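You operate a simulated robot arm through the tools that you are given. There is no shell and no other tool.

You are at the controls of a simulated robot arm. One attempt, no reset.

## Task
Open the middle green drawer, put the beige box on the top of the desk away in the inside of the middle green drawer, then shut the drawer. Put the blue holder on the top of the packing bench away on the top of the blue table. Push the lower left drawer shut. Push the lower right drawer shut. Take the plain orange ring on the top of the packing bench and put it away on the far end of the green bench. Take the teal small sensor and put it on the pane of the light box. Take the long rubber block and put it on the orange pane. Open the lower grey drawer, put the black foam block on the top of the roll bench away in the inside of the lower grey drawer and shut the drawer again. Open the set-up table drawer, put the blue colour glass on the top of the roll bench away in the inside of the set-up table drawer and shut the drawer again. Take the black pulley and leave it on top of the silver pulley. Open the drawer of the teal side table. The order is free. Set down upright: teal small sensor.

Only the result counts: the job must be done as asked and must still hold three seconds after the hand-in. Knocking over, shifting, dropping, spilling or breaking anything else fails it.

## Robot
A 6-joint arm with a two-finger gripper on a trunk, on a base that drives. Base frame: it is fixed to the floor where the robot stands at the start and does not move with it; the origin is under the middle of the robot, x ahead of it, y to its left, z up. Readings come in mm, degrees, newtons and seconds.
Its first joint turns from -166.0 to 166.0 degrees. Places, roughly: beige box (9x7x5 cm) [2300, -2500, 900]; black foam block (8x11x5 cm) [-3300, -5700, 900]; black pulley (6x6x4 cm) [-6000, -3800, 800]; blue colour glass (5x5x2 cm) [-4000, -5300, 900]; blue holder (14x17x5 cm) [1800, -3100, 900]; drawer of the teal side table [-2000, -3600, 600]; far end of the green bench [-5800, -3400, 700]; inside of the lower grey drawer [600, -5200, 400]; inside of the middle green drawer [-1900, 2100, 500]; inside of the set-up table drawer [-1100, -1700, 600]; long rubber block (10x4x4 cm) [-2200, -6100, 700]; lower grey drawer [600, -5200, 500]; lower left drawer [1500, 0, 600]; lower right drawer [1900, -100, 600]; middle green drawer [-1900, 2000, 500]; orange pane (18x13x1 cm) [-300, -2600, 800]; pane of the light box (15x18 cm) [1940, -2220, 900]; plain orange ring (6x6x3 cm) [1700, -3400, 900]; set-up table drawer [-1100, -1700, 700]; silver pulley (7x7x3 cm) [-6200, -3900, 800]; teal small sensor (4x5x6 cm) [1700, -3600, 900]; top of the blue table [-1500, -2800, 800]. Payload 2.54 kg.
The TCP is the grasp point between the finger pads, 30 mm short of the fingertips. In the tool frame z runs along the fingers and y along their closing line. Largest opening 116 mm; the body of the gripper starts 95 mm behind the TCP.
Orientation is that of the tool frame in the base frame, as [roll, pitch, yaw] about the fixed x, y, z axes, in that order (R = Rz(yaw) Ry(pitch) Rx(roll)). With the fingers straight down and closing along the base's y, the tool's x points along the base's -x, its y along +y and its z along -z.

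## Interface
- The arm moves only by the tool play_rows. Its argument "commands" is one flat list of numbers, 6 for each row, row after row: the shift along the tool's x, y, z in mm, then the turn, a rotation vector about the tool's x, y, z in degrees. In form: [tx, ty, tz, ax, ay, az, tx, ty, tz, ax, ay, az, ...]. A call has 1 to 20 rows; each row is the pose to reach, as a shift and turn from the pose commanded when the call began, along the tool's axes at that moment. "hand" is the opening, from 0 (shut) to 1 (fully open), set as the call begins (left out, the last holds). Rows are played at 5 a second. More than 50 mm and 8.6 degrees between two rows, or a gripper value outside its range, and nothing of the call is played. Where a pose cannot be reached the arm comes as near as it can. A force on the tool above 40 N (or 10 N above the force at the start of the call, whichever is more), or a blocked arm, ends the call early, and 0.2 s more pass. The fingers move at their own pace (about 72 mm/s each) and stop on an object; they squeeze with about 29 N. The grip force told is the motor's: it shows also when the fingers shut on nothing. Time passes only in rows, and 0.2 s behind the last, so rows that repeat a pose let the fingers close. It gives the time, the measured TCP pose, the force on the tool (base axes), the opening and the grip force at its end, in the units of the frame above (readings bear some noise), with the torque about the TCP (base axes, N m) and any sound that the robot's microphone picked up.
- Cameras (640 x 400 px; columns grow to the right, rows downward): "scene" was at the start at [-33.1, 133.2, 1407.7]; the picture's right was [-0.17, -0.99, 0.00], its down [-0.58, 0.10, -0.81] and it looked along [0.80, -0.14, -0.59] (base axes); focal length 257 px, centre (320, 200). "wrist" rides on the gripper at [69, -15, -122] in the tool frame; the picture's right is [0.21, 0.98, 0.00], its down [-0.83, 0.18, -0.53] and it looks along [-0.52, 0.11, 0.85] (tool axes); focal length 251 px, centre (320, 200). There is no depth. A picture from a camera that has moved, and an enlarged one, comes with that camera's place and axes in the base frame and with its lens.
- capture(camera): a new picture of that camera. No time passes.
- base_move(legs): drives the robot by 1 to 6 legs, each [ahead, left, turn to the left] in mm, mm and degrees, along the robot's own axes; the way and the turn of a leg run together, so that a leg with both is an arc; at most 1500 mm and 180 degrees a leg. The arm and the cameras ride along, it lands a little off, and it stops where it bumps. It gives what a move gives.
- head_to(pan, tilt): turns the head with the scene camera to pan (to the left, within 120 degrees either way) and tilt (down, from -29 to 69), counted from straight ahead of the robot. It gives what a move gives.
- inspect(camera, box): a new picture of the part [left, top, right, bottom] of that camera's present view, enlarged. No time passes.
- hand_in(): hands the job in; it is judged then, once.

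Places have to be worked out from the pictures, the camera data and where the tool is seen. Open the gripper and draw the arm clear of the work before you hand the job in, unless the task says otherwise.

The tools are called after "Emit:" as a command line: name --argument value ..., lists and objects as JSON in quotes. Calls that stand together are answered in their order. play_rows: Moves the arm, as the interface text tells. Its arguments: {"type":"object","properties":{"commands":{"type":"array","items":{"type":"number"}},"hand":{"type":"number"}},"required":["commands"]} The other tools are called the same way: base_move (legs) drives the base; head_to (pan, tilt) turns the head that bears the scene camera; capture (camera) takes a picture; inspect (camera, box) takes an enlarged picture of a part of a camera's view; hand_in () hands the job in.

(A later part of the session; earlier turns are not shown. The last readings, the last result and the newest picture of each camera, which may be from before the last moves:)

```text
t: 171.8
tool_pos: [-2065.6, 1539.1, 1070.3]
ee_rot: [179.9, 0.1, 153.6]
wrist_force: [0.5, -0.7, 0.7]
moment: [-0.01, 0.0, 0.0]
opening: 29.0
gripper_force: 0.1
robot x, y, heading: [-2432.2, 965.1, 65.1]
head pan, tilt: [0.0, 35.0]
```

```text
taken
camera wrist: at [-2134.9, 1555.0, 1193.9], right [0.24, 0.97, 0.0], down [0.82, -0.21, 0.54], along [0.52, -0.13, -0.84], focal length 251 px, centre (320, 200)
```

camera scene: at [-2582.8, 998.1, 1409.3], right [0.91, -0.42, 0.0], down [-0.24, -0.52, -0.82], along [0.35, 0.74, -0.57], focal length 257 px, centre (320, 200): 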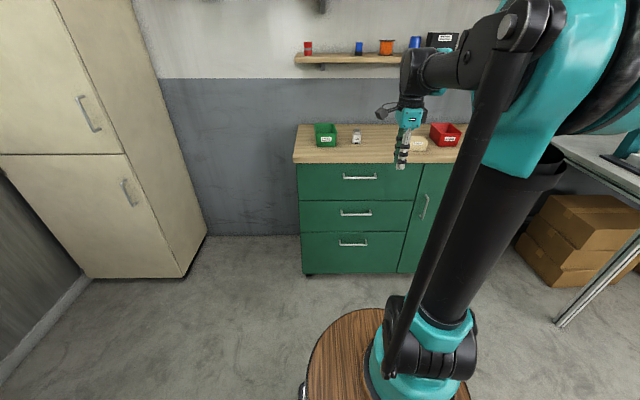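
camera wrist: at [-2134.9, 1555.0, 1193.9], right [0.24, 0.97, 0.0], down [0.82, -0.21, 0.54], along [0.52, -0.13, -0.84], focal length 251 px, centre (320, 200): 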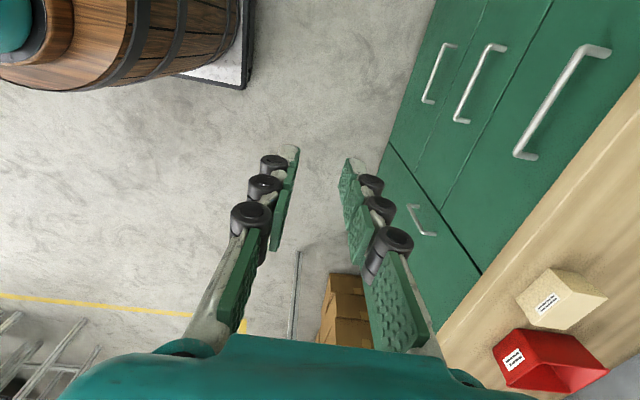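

The fingers now close fore-aft. I descend to a point 70 mm short of the handle along a 40° tilted approach.

Emit:
play_rows --commands '[5.3, 24.6, 38.5, -3.64, 0.04, -0.12, 10.7, 49.1, 77, -7.27, 0.09, -0.24, 16, 73.7, 115.5, -10.9, 0.13, -0.37, 21.3, 98.3, 154, -14.55, 0.18, -0.49, 26.6, 122.9, 192.5, -18.2, 0.22, -0.61, 32, 147.4, 231, -21.8, 0.27, -0.73, 37.3, 172, 269.5, -25.5, 0.31, -0.85, 42.6, 196.6, 308, -29.1, 0.36, -0.97, 47.9, 221.2, 346.5, -32.7, 0.4, -1.1, 53.3, 245.7, 385, -36.4, 0.45, -1.22, 58.6, 270.3, 423.5, -40, 0.49, -1.34]' --hand 0.25

Emit:
capture --camera "wrist"

Emit:
inspect --camera "scene" --box '[280, 120, 460, 290]'

```text
t: 174.2
tool_pos: [-1996.4, 1806.9, 649.2]
ee_rot: [139.7, 0.1, 155.0]
wrist_force: [-0.1, -1.2, 0.3]
moment: [0.01, -0.02, -0.01]
opening: 29.0
gripper_force: 0.0
robot x, y, heading: [-2431.7, 965.3, 64.6]
head pan, tilt: [0.0, 35.0]
```

```text
taken
camera wrist: at [-2097.8, 1754.1, 732.8], right [0.12, 0.77, 0.63], down [0.66, -0.54, 0.53], along [0.74, 0.35, -0.57], focal length 251 px, centre (320, 200)
```

wrist: 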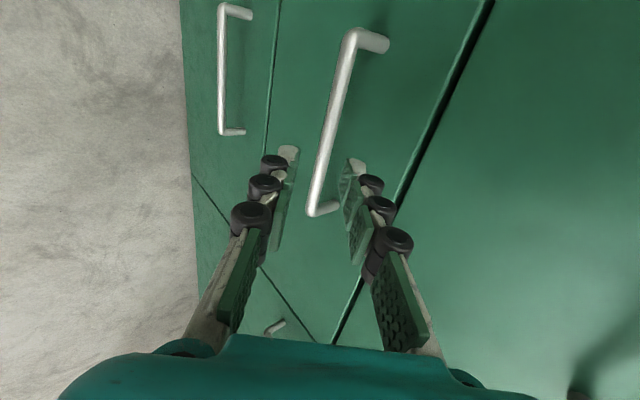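

```text
2.35 times, centred on (370, 205) of scene
camera zoom: at [-2582.8, 997.9, 1409.3], right [0.91, -0.42, 0.0], down [-0.24, -0.52, -0.82], along [0.35, 0.74, -0.57], focal length 605 px, centre (202, 188)
```

zoom: 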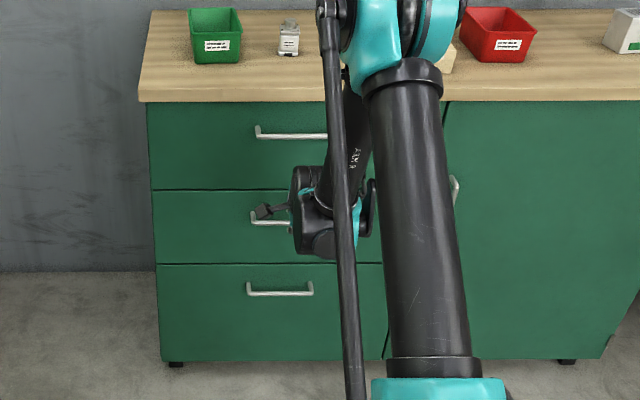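

The bar appears about 9 mm toward the upper finger and ~94 mm along the tool axis. I correct sideways and advance part of the way, then re-check.

Emit:
play_rows --commands '[0, 5, 12, 0, 0, 0, 0, 9, 24, 0, 0, 0, 0, 9, 36, 0, 0, 0, 0, 9, 45, 0, 0, 0]' --hand 0.25

Emit:
capture --camera "wrist"

```text
t: 175.2
tool_pos: [-1981.6, 1840.8, 621.9]
ee_rot: [139.8, 0.0, 155.0]
wrist_force: [0.4, 0.0, -0.1]
moment: [0.01, 0.0, -0.03]
opening: 28.9
gripper_force: 0.0
robot x, y, heading: [-2437.4, 967.3, 64.7]
head pan, tilt: [0.0, 35.0]
```

```text
taken
camera wrist: at [-2082.2, 1787.5, 704.9], right [0.12, 0.77, 0.63], down [0.66, -0.54, 0.53], along [0.74, 0.35, -0.57], focal length 251 px, centre (320, 200)
```

wrist: 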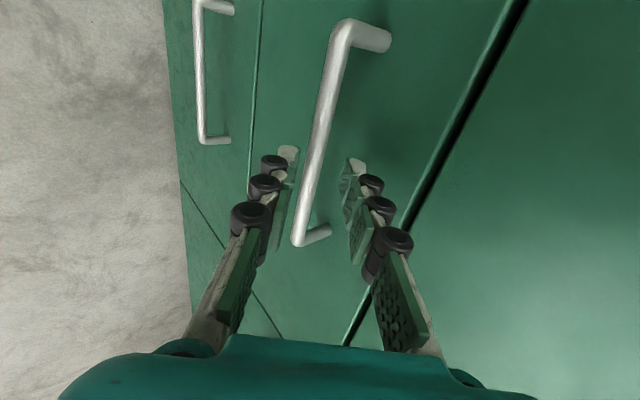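

Bar now ~44 mm ahead along the axis and 3 mm to the lower finger side. I advance 30 mm and close on it.

Emit:
play_rows --commands '[0, -1.5, 10, 0, 0, 0, 0, -3, 20, 0, 0, 0, 0, -3, 30, 0, 0, 0]' --hand 0.25

Emit:
capture --camera "wrist"

Emit:
play_rows --commands '[0, 0, 0, 0, 0, 0, 0, 0, 0, 0, 0, 0, 0, 0, 0, 0, 0, 0]' --hand 0

Emit:
capture --camera "wrist"

```text
t: 176.0
tool_pos: [-1974.0, 1855.8, 596.3]
ee_rot: [139.9, 0.0, 155.0]
wrist_force: [0.6, 0.2, 0.1]
moment: [-0.01, 0.0, -0.02]
opening: 29.2
gripper_force: 0.0
robot x, y, heading: [-2430.0, 963.2, 64.9]
head pan, tilt: [0.0, 35.0]
```

```text
taken
camera wrist: at [-2075.7, 1802.8, 680.0], right [0.12, 0.77, 0.63], down [0.66, -0.54, 0.53], along [0.74, 0.35, -0.57], focal length 251 px, centre (320, 200)
```

wrist: 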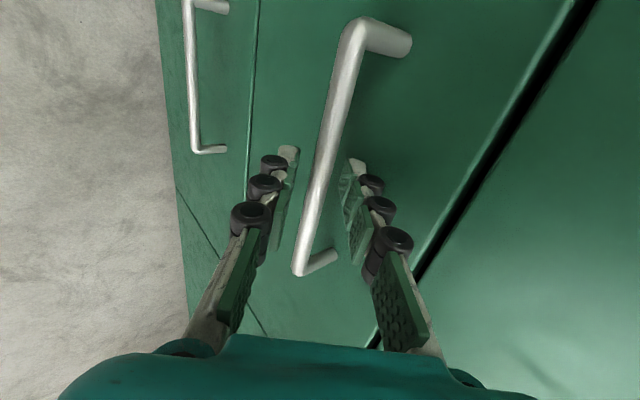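

```text
t: 176.8
tool_pos: [-1974.4, 1855.1, 596.0]
ee_rot: [139.9, 0.1, 155.0]
wrist_force: [0.7, 1.3, 0.3]
moment: [0.0, -0.09, 0.07]
opening: 10.5
gripper_force: 37.9
robot x, y, heading: [-2435.1, 961.8, 64.7]
head pan, tilt: [0.0, 35.0]
```

```text
taken
camera wrist: at [-2075.7, 1802.7, 680.0], right [0.12, 0.77, 0.63], down [0.66, -0.54, 0.53], along [0.74, 0.35, -0.57], focal length 251 px, centre (320, 200)
```

wrist: 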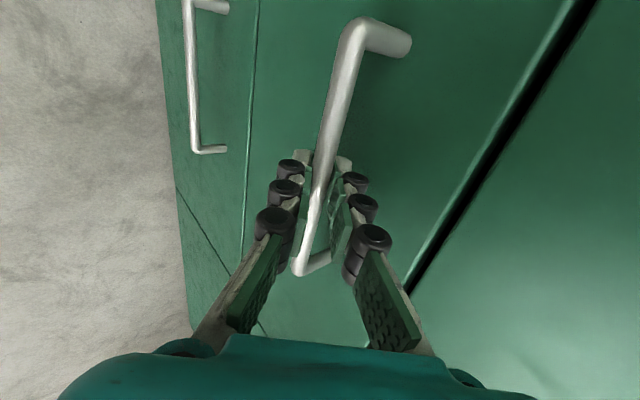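

The bar is held (10.5 mm). I pull the drawer by driving the base straight back, first 100 mm to verify.

Emit:
base_move --legs '[[-100, 0, 0]]'

Emit:
capture --camera "wrist"

Emit:
capture --camera "scene"

```text
t: 177.9
tool_pos: [-2016.1, 1763.0, 595.8]
ee_rot: [139.7, 0.0, 154.9]
wrist_force: [-2.0, 2.4, 1.6]
moment: [-0.04, -0.1, 0.15]
opening: 10.4
gripper_force: 37.9
robot x, y, heading: [-2478.6, 875.5, 64.7]
head pan, tilt: [0.0, 35.0]
```

```text
taken
camera wrist: at [-2117.9, 1711.1, 680.0], right [0.12, 0.77, 0.63], down [0.66, -0.54, 0.53], along [0.74, 0.35, -0.57], focal length 251 px, centre (320, 200)
```

wrist: 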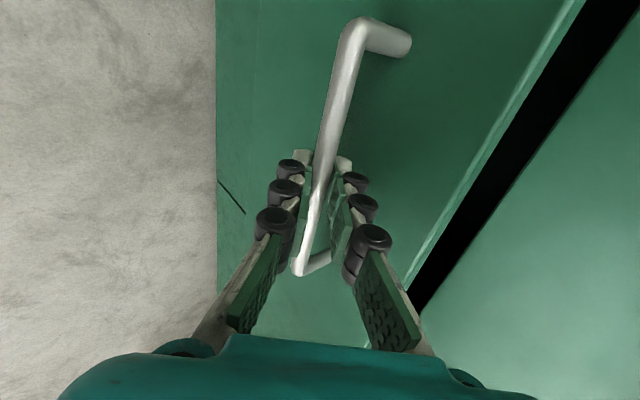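

```text
taken
camera scene: at [-2625.7, 906.9, 1409.3], right [0.91, -0.43, 0.0], down [-0.24, -0.52, -0.82], along [0.35, 0.74, -0.57], focal length 257 px, centre (320, 200)
```

scene: 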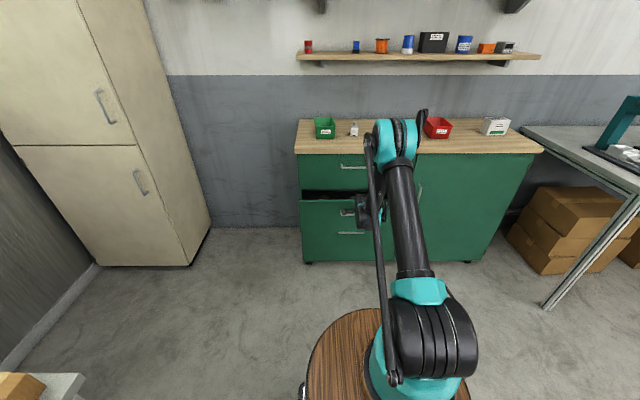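

The drawer follows the hand. I pull 170 mm more.

Emit:
base_move --legs '[[-170, 0, 0]]'

Emit:
capture --camera "scene"

Emit:
capture --camera "wrist"

```text
t: 179.0
tool_pos: [-2039.0, 1714.7, 596.6]
ee_rot: [140.0, 0.0, 155.1]
wrist_force: [0.9, 1.0, 17.2]
moment: [0.06, -0.12, 0.19]
opening: 10.4
gripper_force: 37.9
robot x, y, heading: [-2497.3, 824.8, 64.4]
head pan, tilt: [0.0, 35.0]
stopped in leg 1: the force on the tool passed its limit at 53 N (the readings are from after the stop); the commanded pose is now the measured one
```

```text
taken
camera scene: at [-2646.3, 858.8, 1409.3], right [0.9, -0.43, 0.0], down [-0.25, -0.52, -0.82], along [0.35, 0.74, -0.57], focal length 257 px, centre (320, 200)
```

scene: 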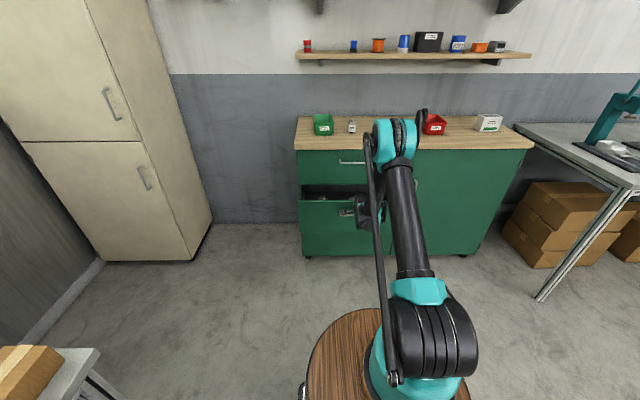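

```text
taken
camera wrist: at [-2140.3, 1660.6, 680.7], right [0.12, 0.77, 0.63], down [0.66, -0.53, 0.52], along [0.74, 0.35, -0.58], focal length 251 px, centre (320, 200)
```

wrist: 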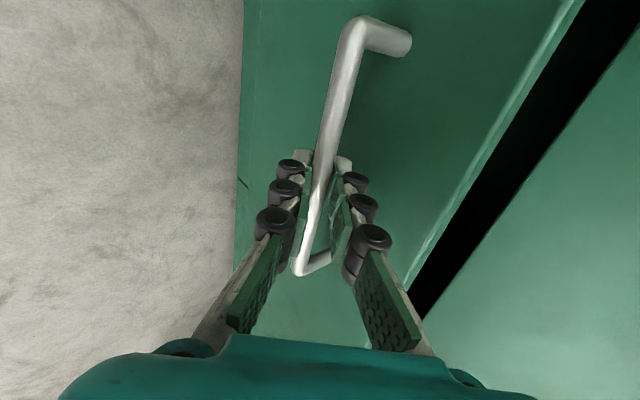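

The pull stopped with 53 N at about 155 mm open. I try a little further to tell a hard stop from friction.

Emit:
base_move --legs '[[-60, 0, 0]]'

Emit:
capture --camera "wrist"

```text
t: 179.7
tool_pos: [-2039.4, 1712.8, 595.9]
ee_rot: [140.0, -0.2, 155.2]
wrist_force: [-0.4, 0.3, 4.2]
moment: [0.01, -0.02, 0.26]
opening: 10.6
gripper_force: 37.3
robot x, y, heading: [-2499.0, 826.9, 64.6]
head pan, tilt: [0.0, 35.0]
stopped in leg 1: the robot was blocked; the commanded pose is now the measured one
```

```text
taken
camera wrist: at [-2140.1, 1660.4, 680.6], right [0.12, 0.77, 0.63], down [0.67, -0.53, 0.52], along [0.74, 0.35, -0.58], focal length 251 px, centre (320, 200)
```

wrist: 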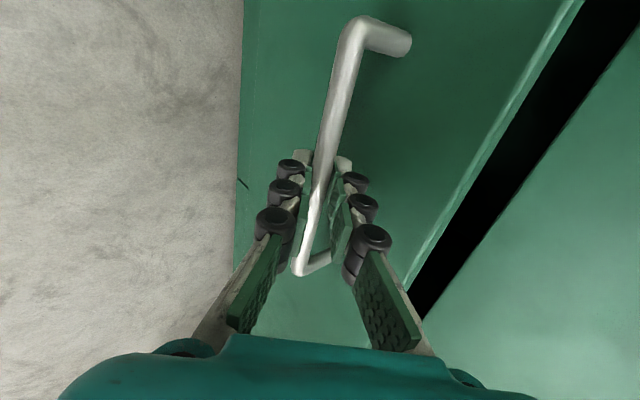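

Blocked: either the drawer stop or something behind the base. I look behind on both sides.

Emit:
head_to --pan 120 --tilt 40

Emit:
capture --camera "scene"

Emit:
head_to --pan -120 --tilt 40

Emit:
capture --camera "scene"

```text
t: 181.7
tool_pos: [-2039.3, 1713.5, 596.3]
ee_rot: [139.9, -0.2, 155.2]
wrist_force: [0.7, 0.6, 7.9]
moment: [-0.02, -0.16, 0.17]
opening: 10.4
gripper_force: 37.5
robot x, y, heading: [-2494.4, 825.4, 64.4]
head pan, tilt: [120.0, 40.0]
```

```text
taken
camera scene: at [-2768.2, 772.7, 1401.7], right [-0.08, 1.0, 0.0], down [0.64, 0.05, -0.77], along [-0.76, -0.06, -0.64], focal length 257 px, centre (320, 200)
```

scene: 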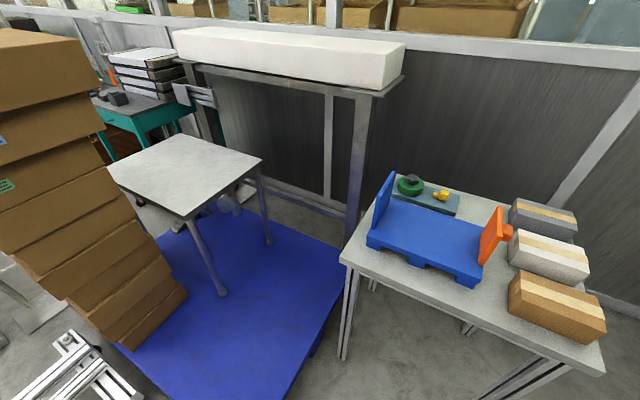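

```text
t: 185.1
tool_pos: [-2039.3, 1713.7, 595.5]
ee_rot: [140.0, -0.3, 155.1]
wrist_force: [0.0, -0.2, 6.6]
moment: [-0.01, -0.14, 0.17]
opening: 10.6
gripper_force: 37.6
robot x, y, heading: [-2497.4, 824.0, 64.7]
head pan, tilt: [-120.0, 40.0]
```

```text
taken
camera scene: at [-2635.2, 709.4, 1401.7], right [-0.82, -0.57, 0.0], down [-0.36, 0.53, -0.77], along [0.43, -0.63, -0.64], focal length 257 px, centre (320, 200)
```

scene: 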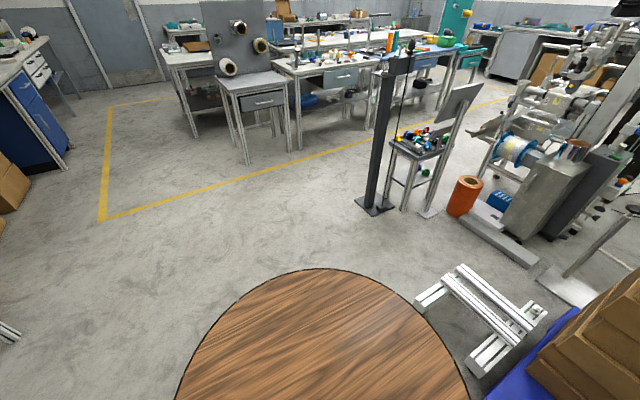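

Nothing touches behind, so the drawer is at its stop (~155 mm open). I release the handle and retreat along the approach line.

Emit:
play_rows --commands '[0, 0, 0, 0, 0, 0, 0, 0, 0, 0, 0, 0, 0, 0, -15, 0, 0, 0, 0, 0, -50, 0, 0, 0, 0, 0, -95, 0, 0, 0, 0, 0, -140, 0, 0, 0]' --hand 0.25

Emit:
capture --camera "wrist"

```text
t: 186.5
tool_pos: [-2079.6, 1631.9, 701.7]
ee_rot: [140.0, -0.3, 155.1]
wrist_force: [0.1, 0.7, -1.0]
moment: [0.0, 0.01, -0.02]
opening: 28.9
gripper_force: 0.1
robot x, y, heading: [-2494.4, 825.5, 64.4]
head pan, tilt: [-120.0, 40.0]
```

```text
taken
camera wrist: at [-2180.6, 1578.3, 786.7], right [0.12, 0.77, 0.63], down [0.67, -0.53, 0.52], along [0.74, 0.35, -0.58], focal length 251 px, centre (320, 200)
```

wrist: 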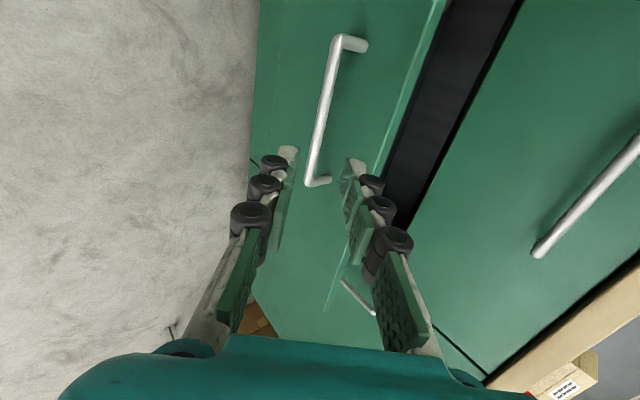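

Retreated. I raise the hand with tool straight down and drive forward/right so both the box on top and the open drawer are in reach.

Emit:
play_rows --commands '[0, 21.5, -35.7, 4.44, 0, 0, 0, 43, -71.3, 8.89, 0, 0, 0, 64.5, -107, 13.3, 0, 0, 0, 86, -142.7, 17.8, 0, 0, 0, 107.6, -178.3, 22.2, 0, 0, 0, 129.1, -214, 26.7, 0, 0, 0, 150.6, -249.7, 31.1, 0, 0, 0, 172.1, -285.3, 35.6, 0, 0, 0, 193.6, -321, 40, 0, 0]' --hand 0.9

Emit:
base_move --legs '[[277, -180, 0.4]]'

Emit:
head_to --pan 0 --tilt 45

Emit:
capture --camera "scene"

Emit:
capture --camera "wrist"

```text
t: 188.5
tool_pos: [-2100.7, 1578.2, 1071.2]
ee_rot: [-179.8, -0.3, 155.1]
wrist_force: [0.1, -0.1, -0.4]
moment: [0.0, 0.01, 0.0]
opening: 104.3
gripper_force: 0.0
robot x, y, heading: [-2495.4, 826.5, 64.6]
head pan, tilt: [-120.0, 40.0]
```

```text
t: 190.7
tool_pos: [-1825.6, 1762.7, 1071.0]
ee_rot: [179.9, -0.3, 155.6]
wrist_force: [0.3, -0.1, -0.6]
moment: [0.0, -0.02, 0.04]
opening: 104.3
gripper_force: 0.1
robot x, y, heading: [-2215.9, 1008.0, 65.0]
head pan, tilt: [-120.0, 40.0]
```

```text
t: 192.7
tool_pos: [-1827.1, 1764.0, 1071.1]
ee_rot: [-179.9, -0.3, 155.5]
wrist_force: [0.4, 0.0, -0.4]
moment: [0.03, -0.02, 0.03]
opening: 104.1
gripper_force: 0.0
robot x, y, heading: [-2219.7, 1006.1, 64.9]
head pan, tilt: [0.0, 45.0]
```

```text
taken
camera scene: at [-2367.8, 1034.0, 1394.5], right [0.91, -0.42, 0.0], down [-0.3, -0.64, -0.71], along [0.3, 0.64, -0.71], focal length 257 px, centre (320, 200)
```

scene: 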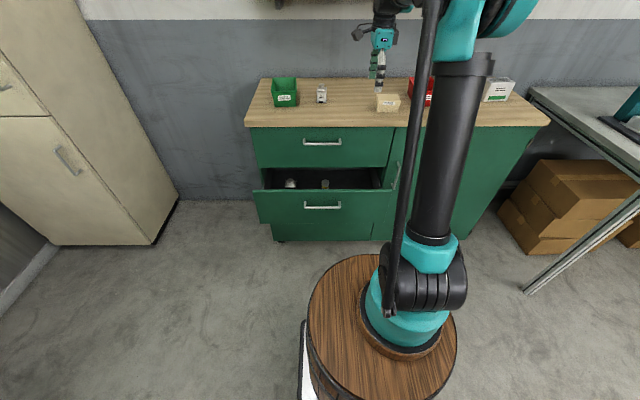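

```text
taken
camera wrist: at [-1895.7, 1777.5, 1194.1], right [0.21, 0.98, 0.0], down [0.83, -0.18, 0.53], along [0.52, -0.11, -0.85], focal length 251 px, centre (320, 200)
```

wrist: 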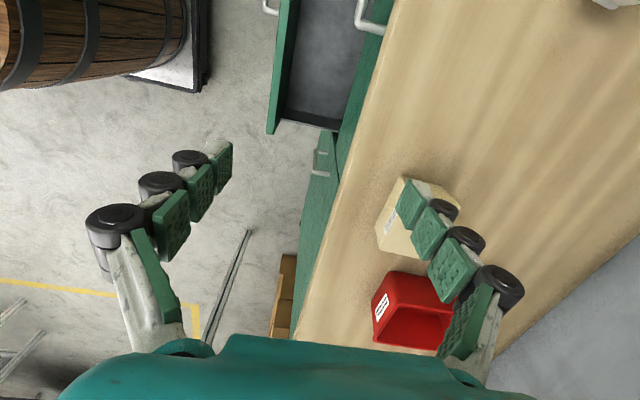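

The open drawer already holds two small items near the back. I zoom into the drawer.

Emit:
inspect --camera "scene" --box '[240, 70, 420, 250]'

Emit:
inspect --camera "wrist" --box '[250, 0, 410, 140]'

```text
2.22 times, centred on (330, 160) of scene
camera zoom: at [-2367.8, 1034.0, 1394.5], right [0.91, -0.42, 0.0], down [-0.3, -0.64, -0.71], along [0.3, 0.64, -0.71], focal length 571 px, centre (298, 289)
```

zoom: 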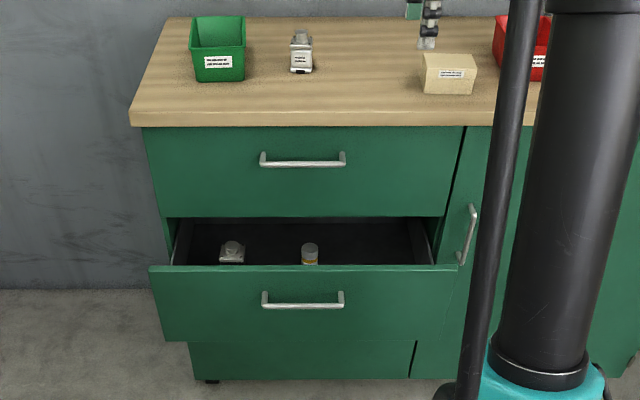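

```text
2.86 times, centred on (330, 70) of wrist
camera zoom: at [-1895.7, 1777.5, 1194.1], right [0.21, 0.98, 0.0], down [0.83, -0.18, 0.53], along [0.52, -0.11, -0.85], focal length 718 px, centre (291, 571)
```

zoom: 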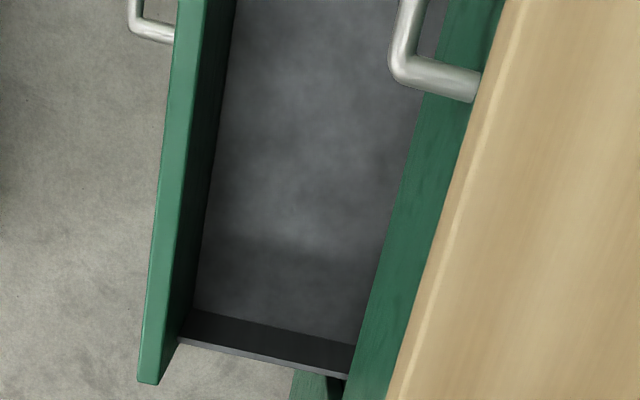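

The right part of the drawer is free. I pick the box up again, now across its 65 mm side with the fingers fore and aft, gripping only its upper part so the hand stays higher in the drawer.

Emit:
play_rows --commands '[-24.5, 36, 10, 0, 0, 1, -49, 72, 25, 0, 0, 2, -73.5, 108, 40, 0, 0, 3, -98, 143, 60, 0, 0, 3.5, -98, 143, 75, 0, 0, 3.5]' --hand 0.85

Emit:
capture --camera "wrist"

```text
t: 193.9
tool_pos: [-1677.6, 1853.9, 994.6]
ee_rot: [-179.9, -0.2, 152.1]
wrist_force: [0.8, -0.2, 0.5]
moment: [-0.01, -0.01, 0.02]
opening: 98.7
gripper_force: 0.0
robot x, y, heading: [-2216.3, 1005.0, 64.9]
head pan, tilt: [0.0, 45.0]
```

```text
taken
camera wrist: at [-1745.9, 1871.4, 1119.2], right [0.27, 0.96, 0.0], down [0.82, -0.23, 0.53], along [0.51, -0.14, -0.85], focal length 251 px, centre (320, 200)
```

wrist: 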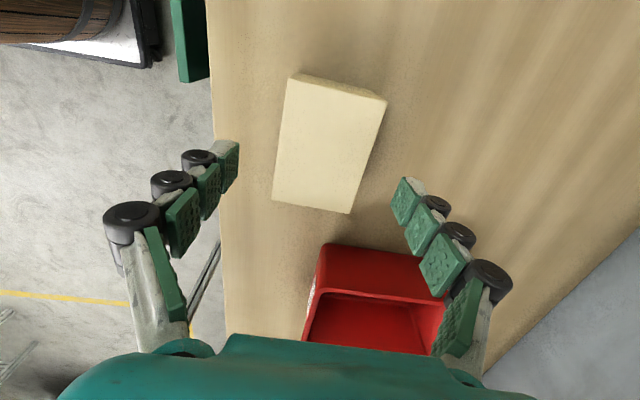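

The box is centred within 3 mm. I descend to grip its upper 22 mm and close.

Emit:
play_rows --commands '[0, 0, 20, 0, 0, 0, 0, 0, 40, 0, 0, 0, 0, 0, 52, 0, 0, 0]'

Emit:
play_rows --commands '[0, 0, 0, 0, 0, 0, 0, 0, 0, 0, 0, 0, 0, 0, 0, 0, 0, 0, 0, 0, 0, 0, 0, 0]' --hand 0

Emit:
play_rows --commands '[0, 0, -15, 0, 0, 0, 0, 0, -50, 0, 0, 0, 0, 0, -90, 0, 0, 0]'

Emit:
capture --camera "wrist"

```text
t: 194.7
tool_pos: [-1678.0, 1851.6, 943.8]
ee_rot: [-179.9, -0.3, 152.1]
wrist_force: [-0.6, 0.2, 0.4]
moment: [-0.01, -0.03, 0.03]
opening: 98.5
gripper_force: 0.0
robot x, y, heading: [-2215.5, 1009.5, 65.3]
head pan, tilt: [0.0, 45.0]
```

```text
t: 195.7
tool_pos: [-1678.6, 1851.9, 944.6]
ee_rot: [-180.0, -0.2, 152.0]
wrist_force: [0.2, 0.0, 1.1]
moment: [0.05, -0.02, 0.0]
opening: 64.1
gripper_force: 29.4
robot x, y, heading: [-2213.3, 1007.3, 64.8]
head pan, tilt: [0.0, 45.0]
```

```text
t: 196.5
tool_pos: [-1676.4, 1851.4, 1033.3]
ee_rot: [-180.0, -0.1, 152.1]
wrist_force: [0.0, -0.1, -1.2]
moment: [-0.01, 0.04, 0.01]
opening: 64.1
gripper_force: 28.6
robot x, y, heading: [-2220.4, 1009.2, 64.9]
head pan, tilt: [0.0, 45.0]
```

```text
taken
camera wrist: at [-1745.8, 1869.6, 1156.1], right [0.27, 0.96, 0.0], down [0.82, -0.23, 0.53], along [0.51, -0.14, -0.85], focal length 251 px, centre (320, 200)
```

wrist: 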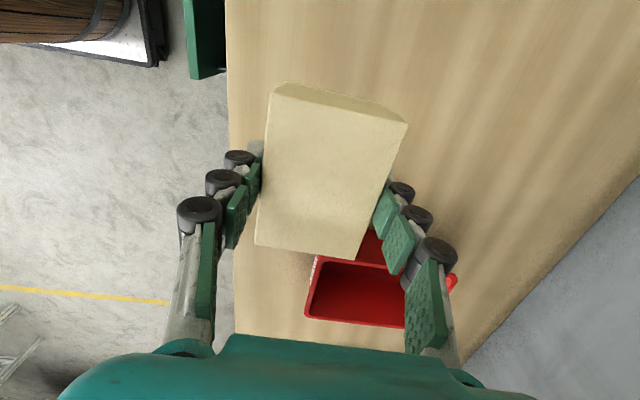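

Held at 64 mm with the box bottom ~59 mm below the TCP. I bring it over the right part of the drawer, slightly toward the front, and lower to z≈720 for a look.

Emit:
play_rows --commands '[18, -35, 0, 0, 0, -0.6, 36, -70, 0, 0, 0, -1.2, 54, -105, 0, 0, 0, -1.8, 72, -140, 0, 0, 0, -2.4, 89.4, -174.3, 0, 0, 0, -2.9, 89.4, -174.3, 40, 0, 0, -2.9, 89.4, -174.3, 80, 0, 0, -2.9, 89.4, -174.3, 120, 0, 0, -2.9, 89.4, -174.3, 160, 0, 0, -2.9, 89.4, -174.3, 200, 0, 0, -2.9, 89.4, -174.3, 240, 0, 0, -2.9, 89.4, -174.3, 280, 0, 0, -2.9, 89.4, -174.3, 313, 0, 0, -2.9]'

Emit:
capture --camera "wrist"

Emit:
capture --camera "scene"

```text
t: 199.3
tool_pos: [-1841.2, 1740.2, 721.9]
ee_rot: [-179.9, -0.1, 155.1]
wrist_force: [-0.3, 0.0, -1.8]
moment: [0.0, -0.02, 0.0]
opening: 64.2
gripper_force: 28.5
robot x, y, heading: [-2214.9, 1010.1, 65.0]
head pan, tilt: [0.0, 45.0]
```

```text
taken
camera wrist: at [-1911.0, 1755.0, 844.4], right [0.22, 0.98, 0.0], down [0.83, -0.19, 0.53], along [0.52, -0.11, -0.85], focal length 251 px, centre (320, 200)
```

wrist: 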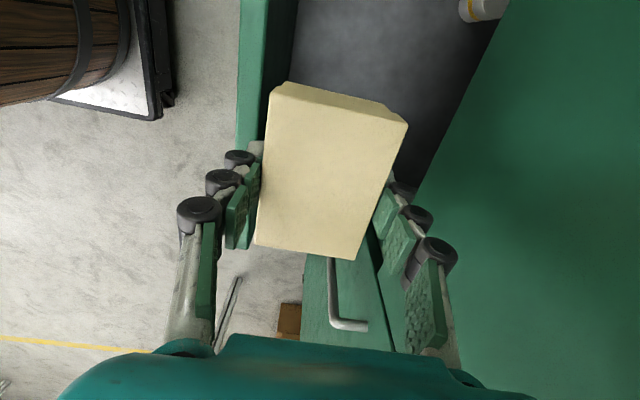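

```text
taken
camera scene: at [-2367.8, 1034.1, 1394.4], right [0.91, -0.42, 0.0], down [-0.3, -0.64, -0.71], along [0.3, 0.64, -0.71], focal length 257 px, centre (320, 200)
```

scene: 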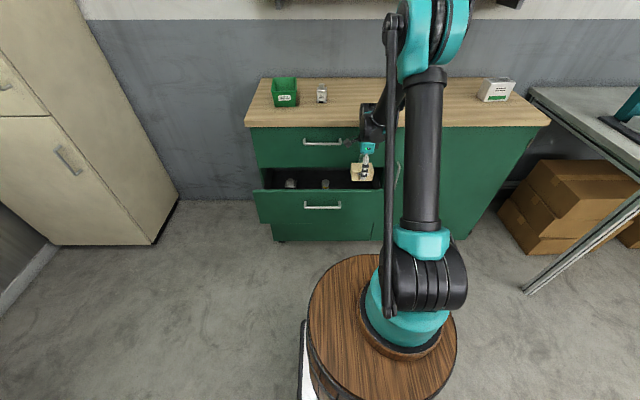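

The drawer gap measures n≈749…896, so the middle is ~822; my TCP is at 799. I shift 22 mm toward the cabinet while lowering to z≈562.

Emit:
play_rows --commands '[0, 5, 15, 0, 0, 0, 0, 12, 30, 0, 0, 0, 0, 18, 45, 0, 0, 0, 0, 22, 65, 0, 0, 0, 0, 22, 90, 0, 0, 0, 0, 22, 115, 0, 0, 0, 0, 22, 140, 0, 0, 0, 0, 22, 160, 0, 0, 0]'

Emit:
capture --camera "wrist"

Emit:
inspect --camera "scene" --box '[240, 100, 440, 250]'

```text
t: 201.1
tool_pos: [-1830.9, 1762.9, 560.3]
ee_rot: [179.9, -0.2, 155.0]
wrist_force: [1.3, 0.3, -1.4]
moment: [0.02, 0.02, 0.0]
opening: 64.3
gripper_force: 29.2
robot x, y, heading: [-2216.8, 1004.2, 65.1]
head pan, tilt: [0.0, 45.0]
```

```text
taken
camera wrist: at [-1900.7, 1777.1, 684.7], right [0.22, 0.98, 0.0], down [0.83, -0.19, 0.53], along [0.52, -0.12, -0.85], focal length 251 px, centre (320, 200)
```

wrist: 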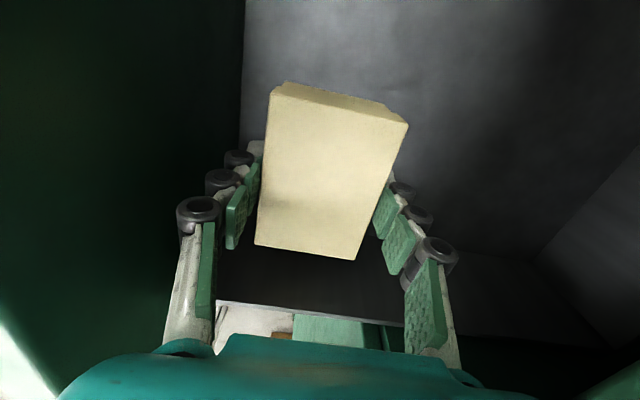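

```text
2.67 times, centred on (340, 175) of scene
camera zoom: at [-2367.8, 1034.1, 1394.5], right [0.91, -0.42, 0.0], down [-0.3, -0.64, -0.71], along [0.3, 0.64, -0.71], focal length 685 px, centre (267, 267)
```

zoom: 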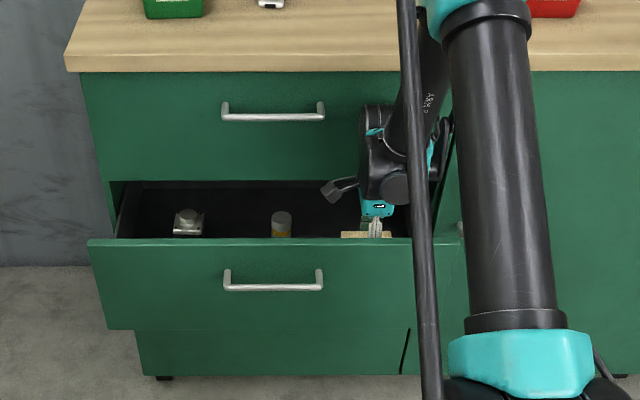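

No contact so far and the hand fits. I keep lowering in small steps until the box touches the drawer floor.

Emit:
play_rows --commands '[0, 0, 8, 0, 0, 0, 0, 0, 16, 0, 0, 0, 0, 0, 24, 0, 0, 0, 0, 0, 32, 0, 0, 0, 0, 0, 40, 0, 0, 0]'

Emit:
play_rows --commands '[0, 0, 4, 0, 0, 0, 0, 0, 8, 0, 0, 0, 0, 0, 12, 0, 0, 0, 0, 0, 16, 0, 0, 0, 0, 0, 20, 0, 0, 0]'

Emit:
capture --camera "wrist"

```text
t: 202.3
tool_pos: [-1831.4, 1762.0, 521.4]
ee_rot: [-180.0, -0.2, 155.0]
wrist_force: [-0.4, 0.8, -2.1]
moment: [0.03, -0.03, -0.01]
opening: 64.0
gripper_force: 29.4
robot x, y, heading: [-2217.1, 1009.1, 65.1]
head pan, tilt: [0.0, 45.0]
```

```text
t: 203.5
tool_pos: [-1832.4, 1762.1, 501.3]
ee_rot: [-180.0, -0.2, 155.0]
wrist_force: [-0.4, -0.2, -1.7]
moment: [0.0, 0.0, 0.01]
opening: 64.1
gripper_force: 29.3
robot x, y, heading: [-2214.6, 1007.7, 65.1]
head pan, tilt: [0.0, 45.0]
```

```text
taken
camera wrist: at [-1900.8, 1776.8, 624.1], right [0.22, 0.98, 0.0], down [0.83, -0.19, 0.53], along [0.52, -0.12, -0.85], focal length 251 px, centre (320, 200)
```

wrist: 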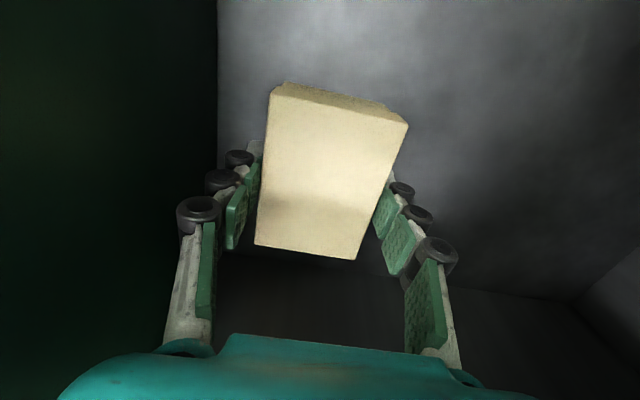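

Still free at box bottom ≈442. I continue in 4 mm steps.

Emit:
play_rows --commands '[0, 0, 4, 0, 0, 0, 0, 0, 8, 0, 0, 0, 0, 0, 12, 0, 0, 0, 0, 0, 16, 0, 0, 0, 0, 0, 20, 0, 0, 0, 0, 0, 24, 0, 0, 0]'

Emit:
capture --camera "wrist"

```text
t: 204.9
tool_pos: [-1831.1, 1762.9, 480.2]
ee_rot: [180.0, -0.3, 155.1]
wrist_force: [0.7, 1.1, 23.6]
moment: [-0.09, 0.09, -0.04]
opening: 64.3
gripper_force: 28.9
robot x, y, heading: [-2217.3, 1009.4, 64.8]
head pan, tilt: [0.0, 45.0]
stopped in row 6: the force on the tool passed its limit at 51 N (the readings are from after the stop); the commanded pose is now the measured one
```

```text
taken
camera wrist: at [-1900.9, 1777.0, 602.5], right [0.22, 0.98, 0.0], down [0.83, -0.19, 0.53], along [0.52, -0.11, -0.85], focal length 251 px, centre (320, 200)
```

wrist: 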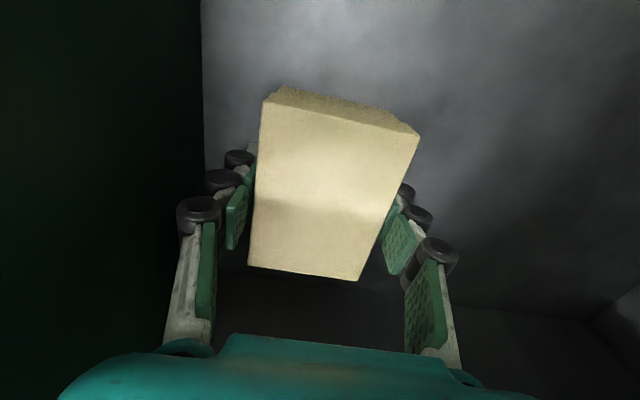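

Contact at z≈480: the box rests on the drawer floor. I open a little and lift straight out, easing toward the front before passing the countertop edge.

Emit:
play_rows --commands '[0, 0, -1, 0, 0, 0, 0, 0, -1, 0, 0, 0, 0, 0, -1, 0, 0, 0]' --hand 0.7

Emit:
play_rows --commands '[0, 0, -10, 0, 0, 0, 0, 0, -30, 0, 0, 0, 0, 0, -60, 0, 0, 0, 0, 0, -95, 0, 0, 0, 0, -3, -130, 0, 0, 0, 0, -10, -165, 0, 0, 0, 0, -20, -200, 0, 0, 0, 0, -28, -235, 0, 0, 0, 0, -35, -275, 0, 0, 0, 0, -45, -320, 0, 0, 0, 0, -60, -365, 0, 0, 0, 0, -80, -410, 0, 0, 0, 0, -105, -450, 0, 0, 0, 0, -130, -490, 0, 0, 0, 0, -150, -530, 0, 0, 0]'

Emit:
inspect --camera "scene" --box '[240, 100, 440, 250]'

Emit:
capture --camera "wrist"

```text
t: 205.7
tool_pos: [-1831.5, 1761.6, 478.9]
ee_rot: [-180.0, -0.2, 155.0]
wrist_force: [-0.6, -0.1, -0.2]
moment: [0.01, 0.01, 0.03]
opening: 81.0
gripper_force: 0.0
robot x, y, heading: [-2213.3, 1006.9, 65.4]
head pan, tilt: [0.0, 45.0]
```

```text
t: 208.9
tool_pos: [-1894.0, 1625.7, 1011.2]
ee_rot: [-180.0, -0.2, 155.0]
wrist_force: [0.1, 0.7, 0.5]
moment: [-0.06, 0.01, -0.02]
opening: 81.0
gripper_force: 0.0
robot x, y, heading: [-2214.8, 1010.7, 64.9]
head pan, tilt: [0.0, 45.0]
```

```text
2.67 times, centred on (340, 175) of scene
camera zoom: at [-2367.7, 1034.3, 1394.5], right [0.91, -0.42, 0.0], down [-0.3, -0.64, -0.71], along [0.3, 0.64, -0.71], focal length 685 px, centre (267, 267)
```

zoom: 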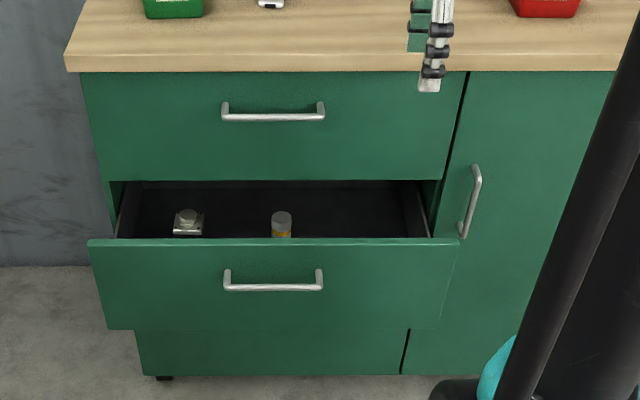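

```text
taken
camera wrist: at [-1961.9, 1640.2, 1133.6], right [0.22, 0.98, 0.0], down [0.83, -0.19, 0.53], along [0.52, -0.12, -0.85], focal length 251 px, centre (320, 200)
```

wrist: 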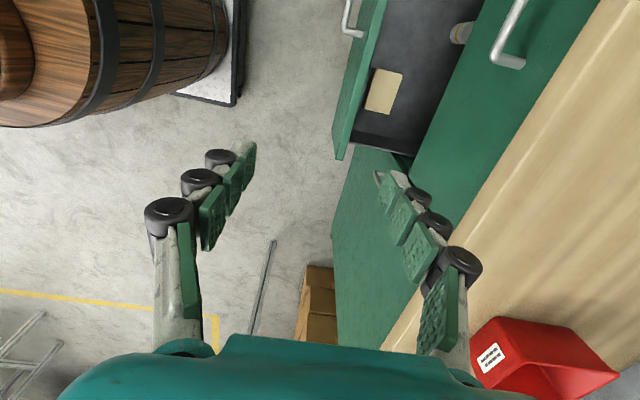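

The box lies flat in the drawer. To shut it I back the base off 150 mm, turn the hand back and close it, then push the front beside the handle.

Emit:
base_move --legs '[[-150, 0, 0]]'

Emit:
play_rows --commands '[0, 0, 0, 0, 0, -8.2, 0, 0, 0, 0, 0, -16.4, 0, 0, 0, 0, 0, -24.6, 0, 0, 0, 0, 0, -32.8, 0, 0, 0, 0, 0, -41, 0, 0, 0, 0, 0, -49.2, 0, 0, 0, 0, 0, -57.4, 0, 0, 0, 0, 0, -65.6, 0, 0, 0, 0, 0, -73.8, 0, 0, 0, 0, 0, -82, 0, 0, 0, 0, 0, -90]' --hand 0

```text
t: 210.2
tool_pos: [-1956.2, 1491.4, 1010.7]
ee_rot: [180.0, -0.2, 155.2]
wrist_force: [0.0, -0.3, 0.1]
moment: [0.02, 0.03, -0.02]
opening: 81.1
gripper_force: 0.1
robot x, y, heading: [-2272.9, 872.6, 65.2]
head pan, tilt: [0.0, 45.0]
```

```text
t: 212.6
tool_pos: [-1956.7, 1492.1, 1009.9]
ee_rot: [179.9, 0.0, -114.8]
wrist_force: [-0.2, -0.4, -0.4]
moment: [0.0, 0.02, -0.03]
opening: 0.0
gripper_force: 28.3
robot x, y, heading: [-2278.3, 873.2, 65.1]
head pan, tilt: [0.0, 45.0]
```

Hand is closed and turned. I descend in front of the panel, right of the handle, with an 18° tilt.

Emit:
play_rows --commands '[-14.5, 2.8, 40, 0, -1.6, 0, -29, 5.6, 80, 0, -3.3, 0, -43.6, 8.5, 120, 0, -4.9, 0, -58.2, 11.3, 160, 0, -6.5, 0, -72.7, 14.1, 200, 0, -8.2, 0, -87.3, 16.9, 240, 0, -9.8, 0, -101.8, 19.7, 280, 0, -11.5, 0, -116.4, 22.5, 320, 0, -13.1, 0, -130.9, 25.4, 360, 0, -14.7, 0, -145.5, 28.2, 400, 0, -16.4, 0, -160, 31, 440, 0, -18, 0]' --hand 0

Emit:
capture --camera "wrist"

```text
t: 215.0
tool_pos: [-1921.4, 1652.0, 571.2]
ee_rot: [179.6, 18.0, -115.0]
wrist_force: [0.0, -0.7, 0.1]
moment: [0.04, -0.02, -0.02]
opening: 0.0
gripper_force: 28.0
robot x, y, heading: [-2276.7, 873.9, 65.1]
head pan, tilt: [0.0, 45.0]
```

```text
taken
camera wrist: at [-1950.4, 1551.8, 665.9], right [-0.97, 0.23, -0.06], down [0.1, 0.64, 0.76], along [0.21, 0.74, -0.64], focal length 251 px, centre (320, 200)
```

wrist: 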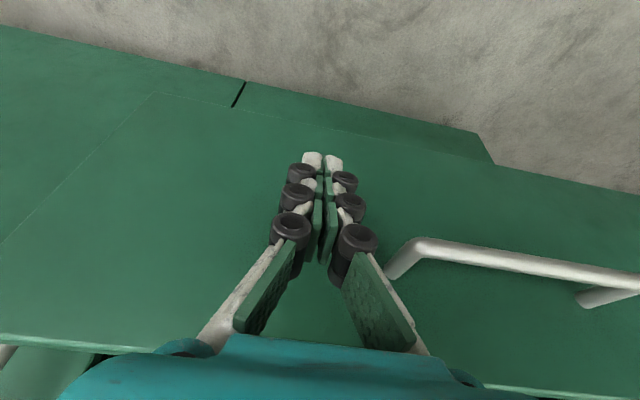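

The tip is right in front of the panel, clear of the handle. I push forward slowly until the stop.

Emit:
play_rows --commands '[-9.5, 0, 3.1, 0, 0, 0, -19, 0, 6.2, 0, 0, 0, -28.5, 0, 9.3, 0, 0, 0, -38, 0, 12.4, 0, 0, 0, -47.6, 0, 15.5, 0, 0, 0, -57.1, 0, 18.5, 0, 0, 0, -66.6, 0, 21.6, 0, 0, 0, -76.1, 0, 24.7, 0, 0, 0, -85.6, 0, 27.8, 0, 0, 0, -95.1, 0, 30.9, 0, 0, 0, -104.6, 0, 34, 0, 0, 0, -114.1, 0, 37.1, 0, 0, 0, -123.6, 0, 40.2, 0, 0, 0, -133.1, 0, 43.3, 0, 0, 0, -142.7, 0, 46.4, 0, 0, 0, -152.2, 0, 49.4, 0, 0, 0, -161.7, 0, 52.5, 0, 0, 0, -171.2, 0, 55.6, 0, 0, 0, -180.7, 0, 58.7, 0, 0, 0, -190.2, 0, 61.8, 0, 0, 0]' --hand 0

Emit:
capture --camera "wrist"

Emit:
capture --camera "scene"

```text
t: 219.1
tool_pos: [-1841.3, 1817.5, 569.6]
ee_rot: [179.8, 17.2, -114.9]
wrist_force: [-2.5, -6.1, 1.0]
moment: [-0.15, 0.08, 0.0]
opening: 5.9
gripper_force: 29.0
robot x, y, heading: [-2277.9, 875.8, 65.2]
head pan, tilt: [0.0, 45.0]
stopped in row 20: the force on the tool passed its limit at 57 N (the readings are from after the stop); the commanded pose is now the measured one
```

```text
taken
camera wrist: at [-1871.0, 1718.6, 666.3], right [-0.97, 0.22, -0.06], down [0.1, 0.65, 0.76], along [0.21, 0.73, -0.65], focal length 251 px, centre (320, 200)
```

wrist: 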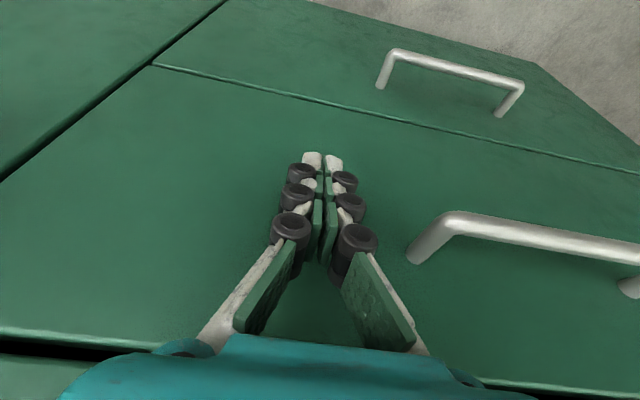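

```text
taken
camera scene: at [-2430.4, 899.1, 1394.4], right [0.91, -0.42, 0.0], down [-0.3, -0.64, -0.71], along [0.3, 0.64, -0.71], focal length 257 px, centre (320, 200)
```

scene: 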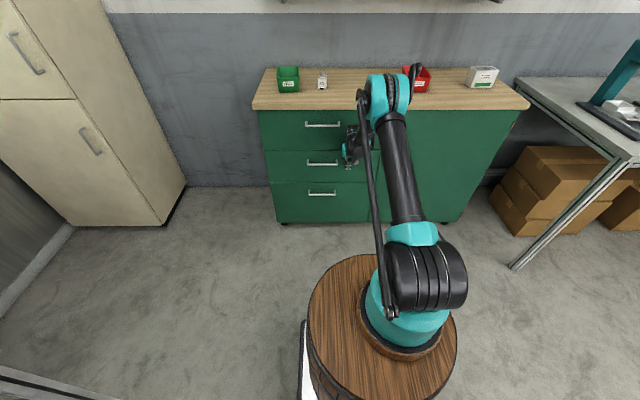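

The push ended at the expected shut plane. I retract and tuck the arm, then verify the drawer front with a zoom.

Emit:
play_rows --commands '[47.8, 0, -14.8, 0, 0, 0, 95.5, 0, -29.6, 0, 0, 0, 115, 0, -72.3, 0, 1.2, 0, 134.5, 0, -115, 0, 2.5, 0, 154, 0, -157.6, 0, 3.7, 0, 173.6, 0, -200.3, 0, 4.9, 0, 193.1, 0, -243, 0, 6.1, 0, 212.6, 0, -285.6, 0, 7.4, 0, 232.1, 0, -328.3, 0, 8.6, 0, 251.7, 0, -371, 0, 9.8, 0, 271.2, 0, -413.6, 0, 11.1, 0, 290.7, 0, -456.3, 0, 12.3, 0, 310.2, 0, -499, 0, 13.5, 0, 329.7, 0, -541.6, 0, 14.7, 0, 349.3, 0, -584.3, 0, 16, 0, 368.8, 0, -627, 0, 17.2, 0]' --hand 0

Emit:
inspect --camera "scene" --box '[240, 60, 440, 240]'

```text
t: 222.5
tool_pos: [-2065.0, 1328.9, 1056.2]
ee_rot: [179.8, 0.2, -114.8]
wrist_force: [0.4, -0.3, -0.4]
moment: [-0.04, 0.03, 0.03]
opening: 0.0
gripper_force: 28.9
robot x, y, heading: [-2279.4, 874.3, 65.2]
head pan, tilt: [0.0, 45.0]
```

```text
2.22 times, centred on (340, 150) of scene
camera zoom: at [-2430.2, 899.5, 1394.5], right [0.91, -0.42, 0.0], down [-0.3, -0.64, -0.71], along [0.3, 0.64, -0.71], focal length 571 px, centre (276, 311)
```

zoom: 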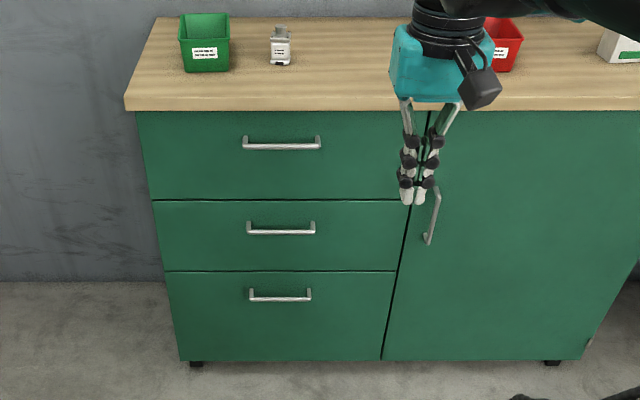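

The middle green drawer is shut flush. Next I go and open the set-up table drawer: I drive right along the aisle, turn around to face down the room, and look.

Emit:
base_move --legs '[[0, -1430, 0], [0, 0, -180]]'

Emit:
head_to --pan 30 --tilt 25

Emit:
capture --camera "scene"

Emit:
head_to --pan -20 --tilt 20

Emit:
capture --camera "scene"

```text
t: 236.9
tool_pos: [-1217.2, -168.1, 1054.7]
ee_rot: [179.8, 0.2, 63.5]
wrist_force: [0.3, -0.3, -0.8]
moment: [0.02, -0.01, 0.03]
opening: 0.0
gripper_force: 28.6
robot x, y, heading: [-992.9, 285.2, -116.4]
head pan, tilt: [0.0, 45.0]
```

```text
t: 237.9
tool_pos: [-1217.4, -167.8, 1055.0]
ee_rot: [179.7, 0.2, 63.6]
wrist_force: [-0.1, 0.0, 0.0]
moment: [0.02, 0.03, -0.02]
opening: 0.1
gripper_force: 28.4
robot x, y, heading: [-992.2, 284.7, -116.3]
head pan, tilt: [30.0, 25.0]
```

```text
taken
camera scene: at [-797.1, 229.2, 1425.0], right [-1.0, -0.06, 0.0], down [-0.03, 0.42, -0.91], along [0.06, -0.9, -0.42], focal length 257 px, centre (320, 200)
```

scene: 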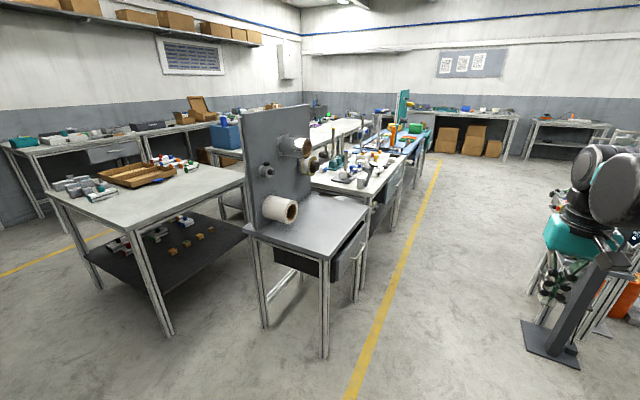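

```text
t: 239.1
tool_pos: [-1217.4, -167.9, 1055.8]
ee_rot: [179.9, 0.3, 63.6]
wrist_force: [-0.5, -1.0, 0.7]
moment: [0.03, 0.01, -0.02]
opening: 0.3
gripper_force: 28.9
robot x, y, heading: [-992.4, 285.4, -116.4]
head pan, tilt: [-20.0, 20.0]
```

```text
taken
camera scene: at [-870.2, 256.9, 1433.1], right [-0.69, 0.72, 0.0], down [0.25, 0.24, -0.94], along [-0.68, -0.65, -0.34], focal length 257 px, centre (320, 200)
```

scene: 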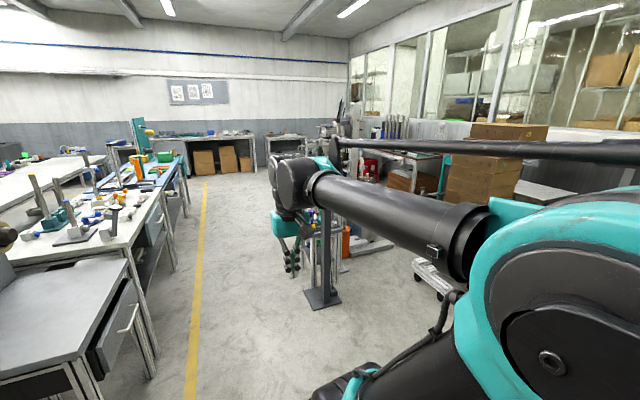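

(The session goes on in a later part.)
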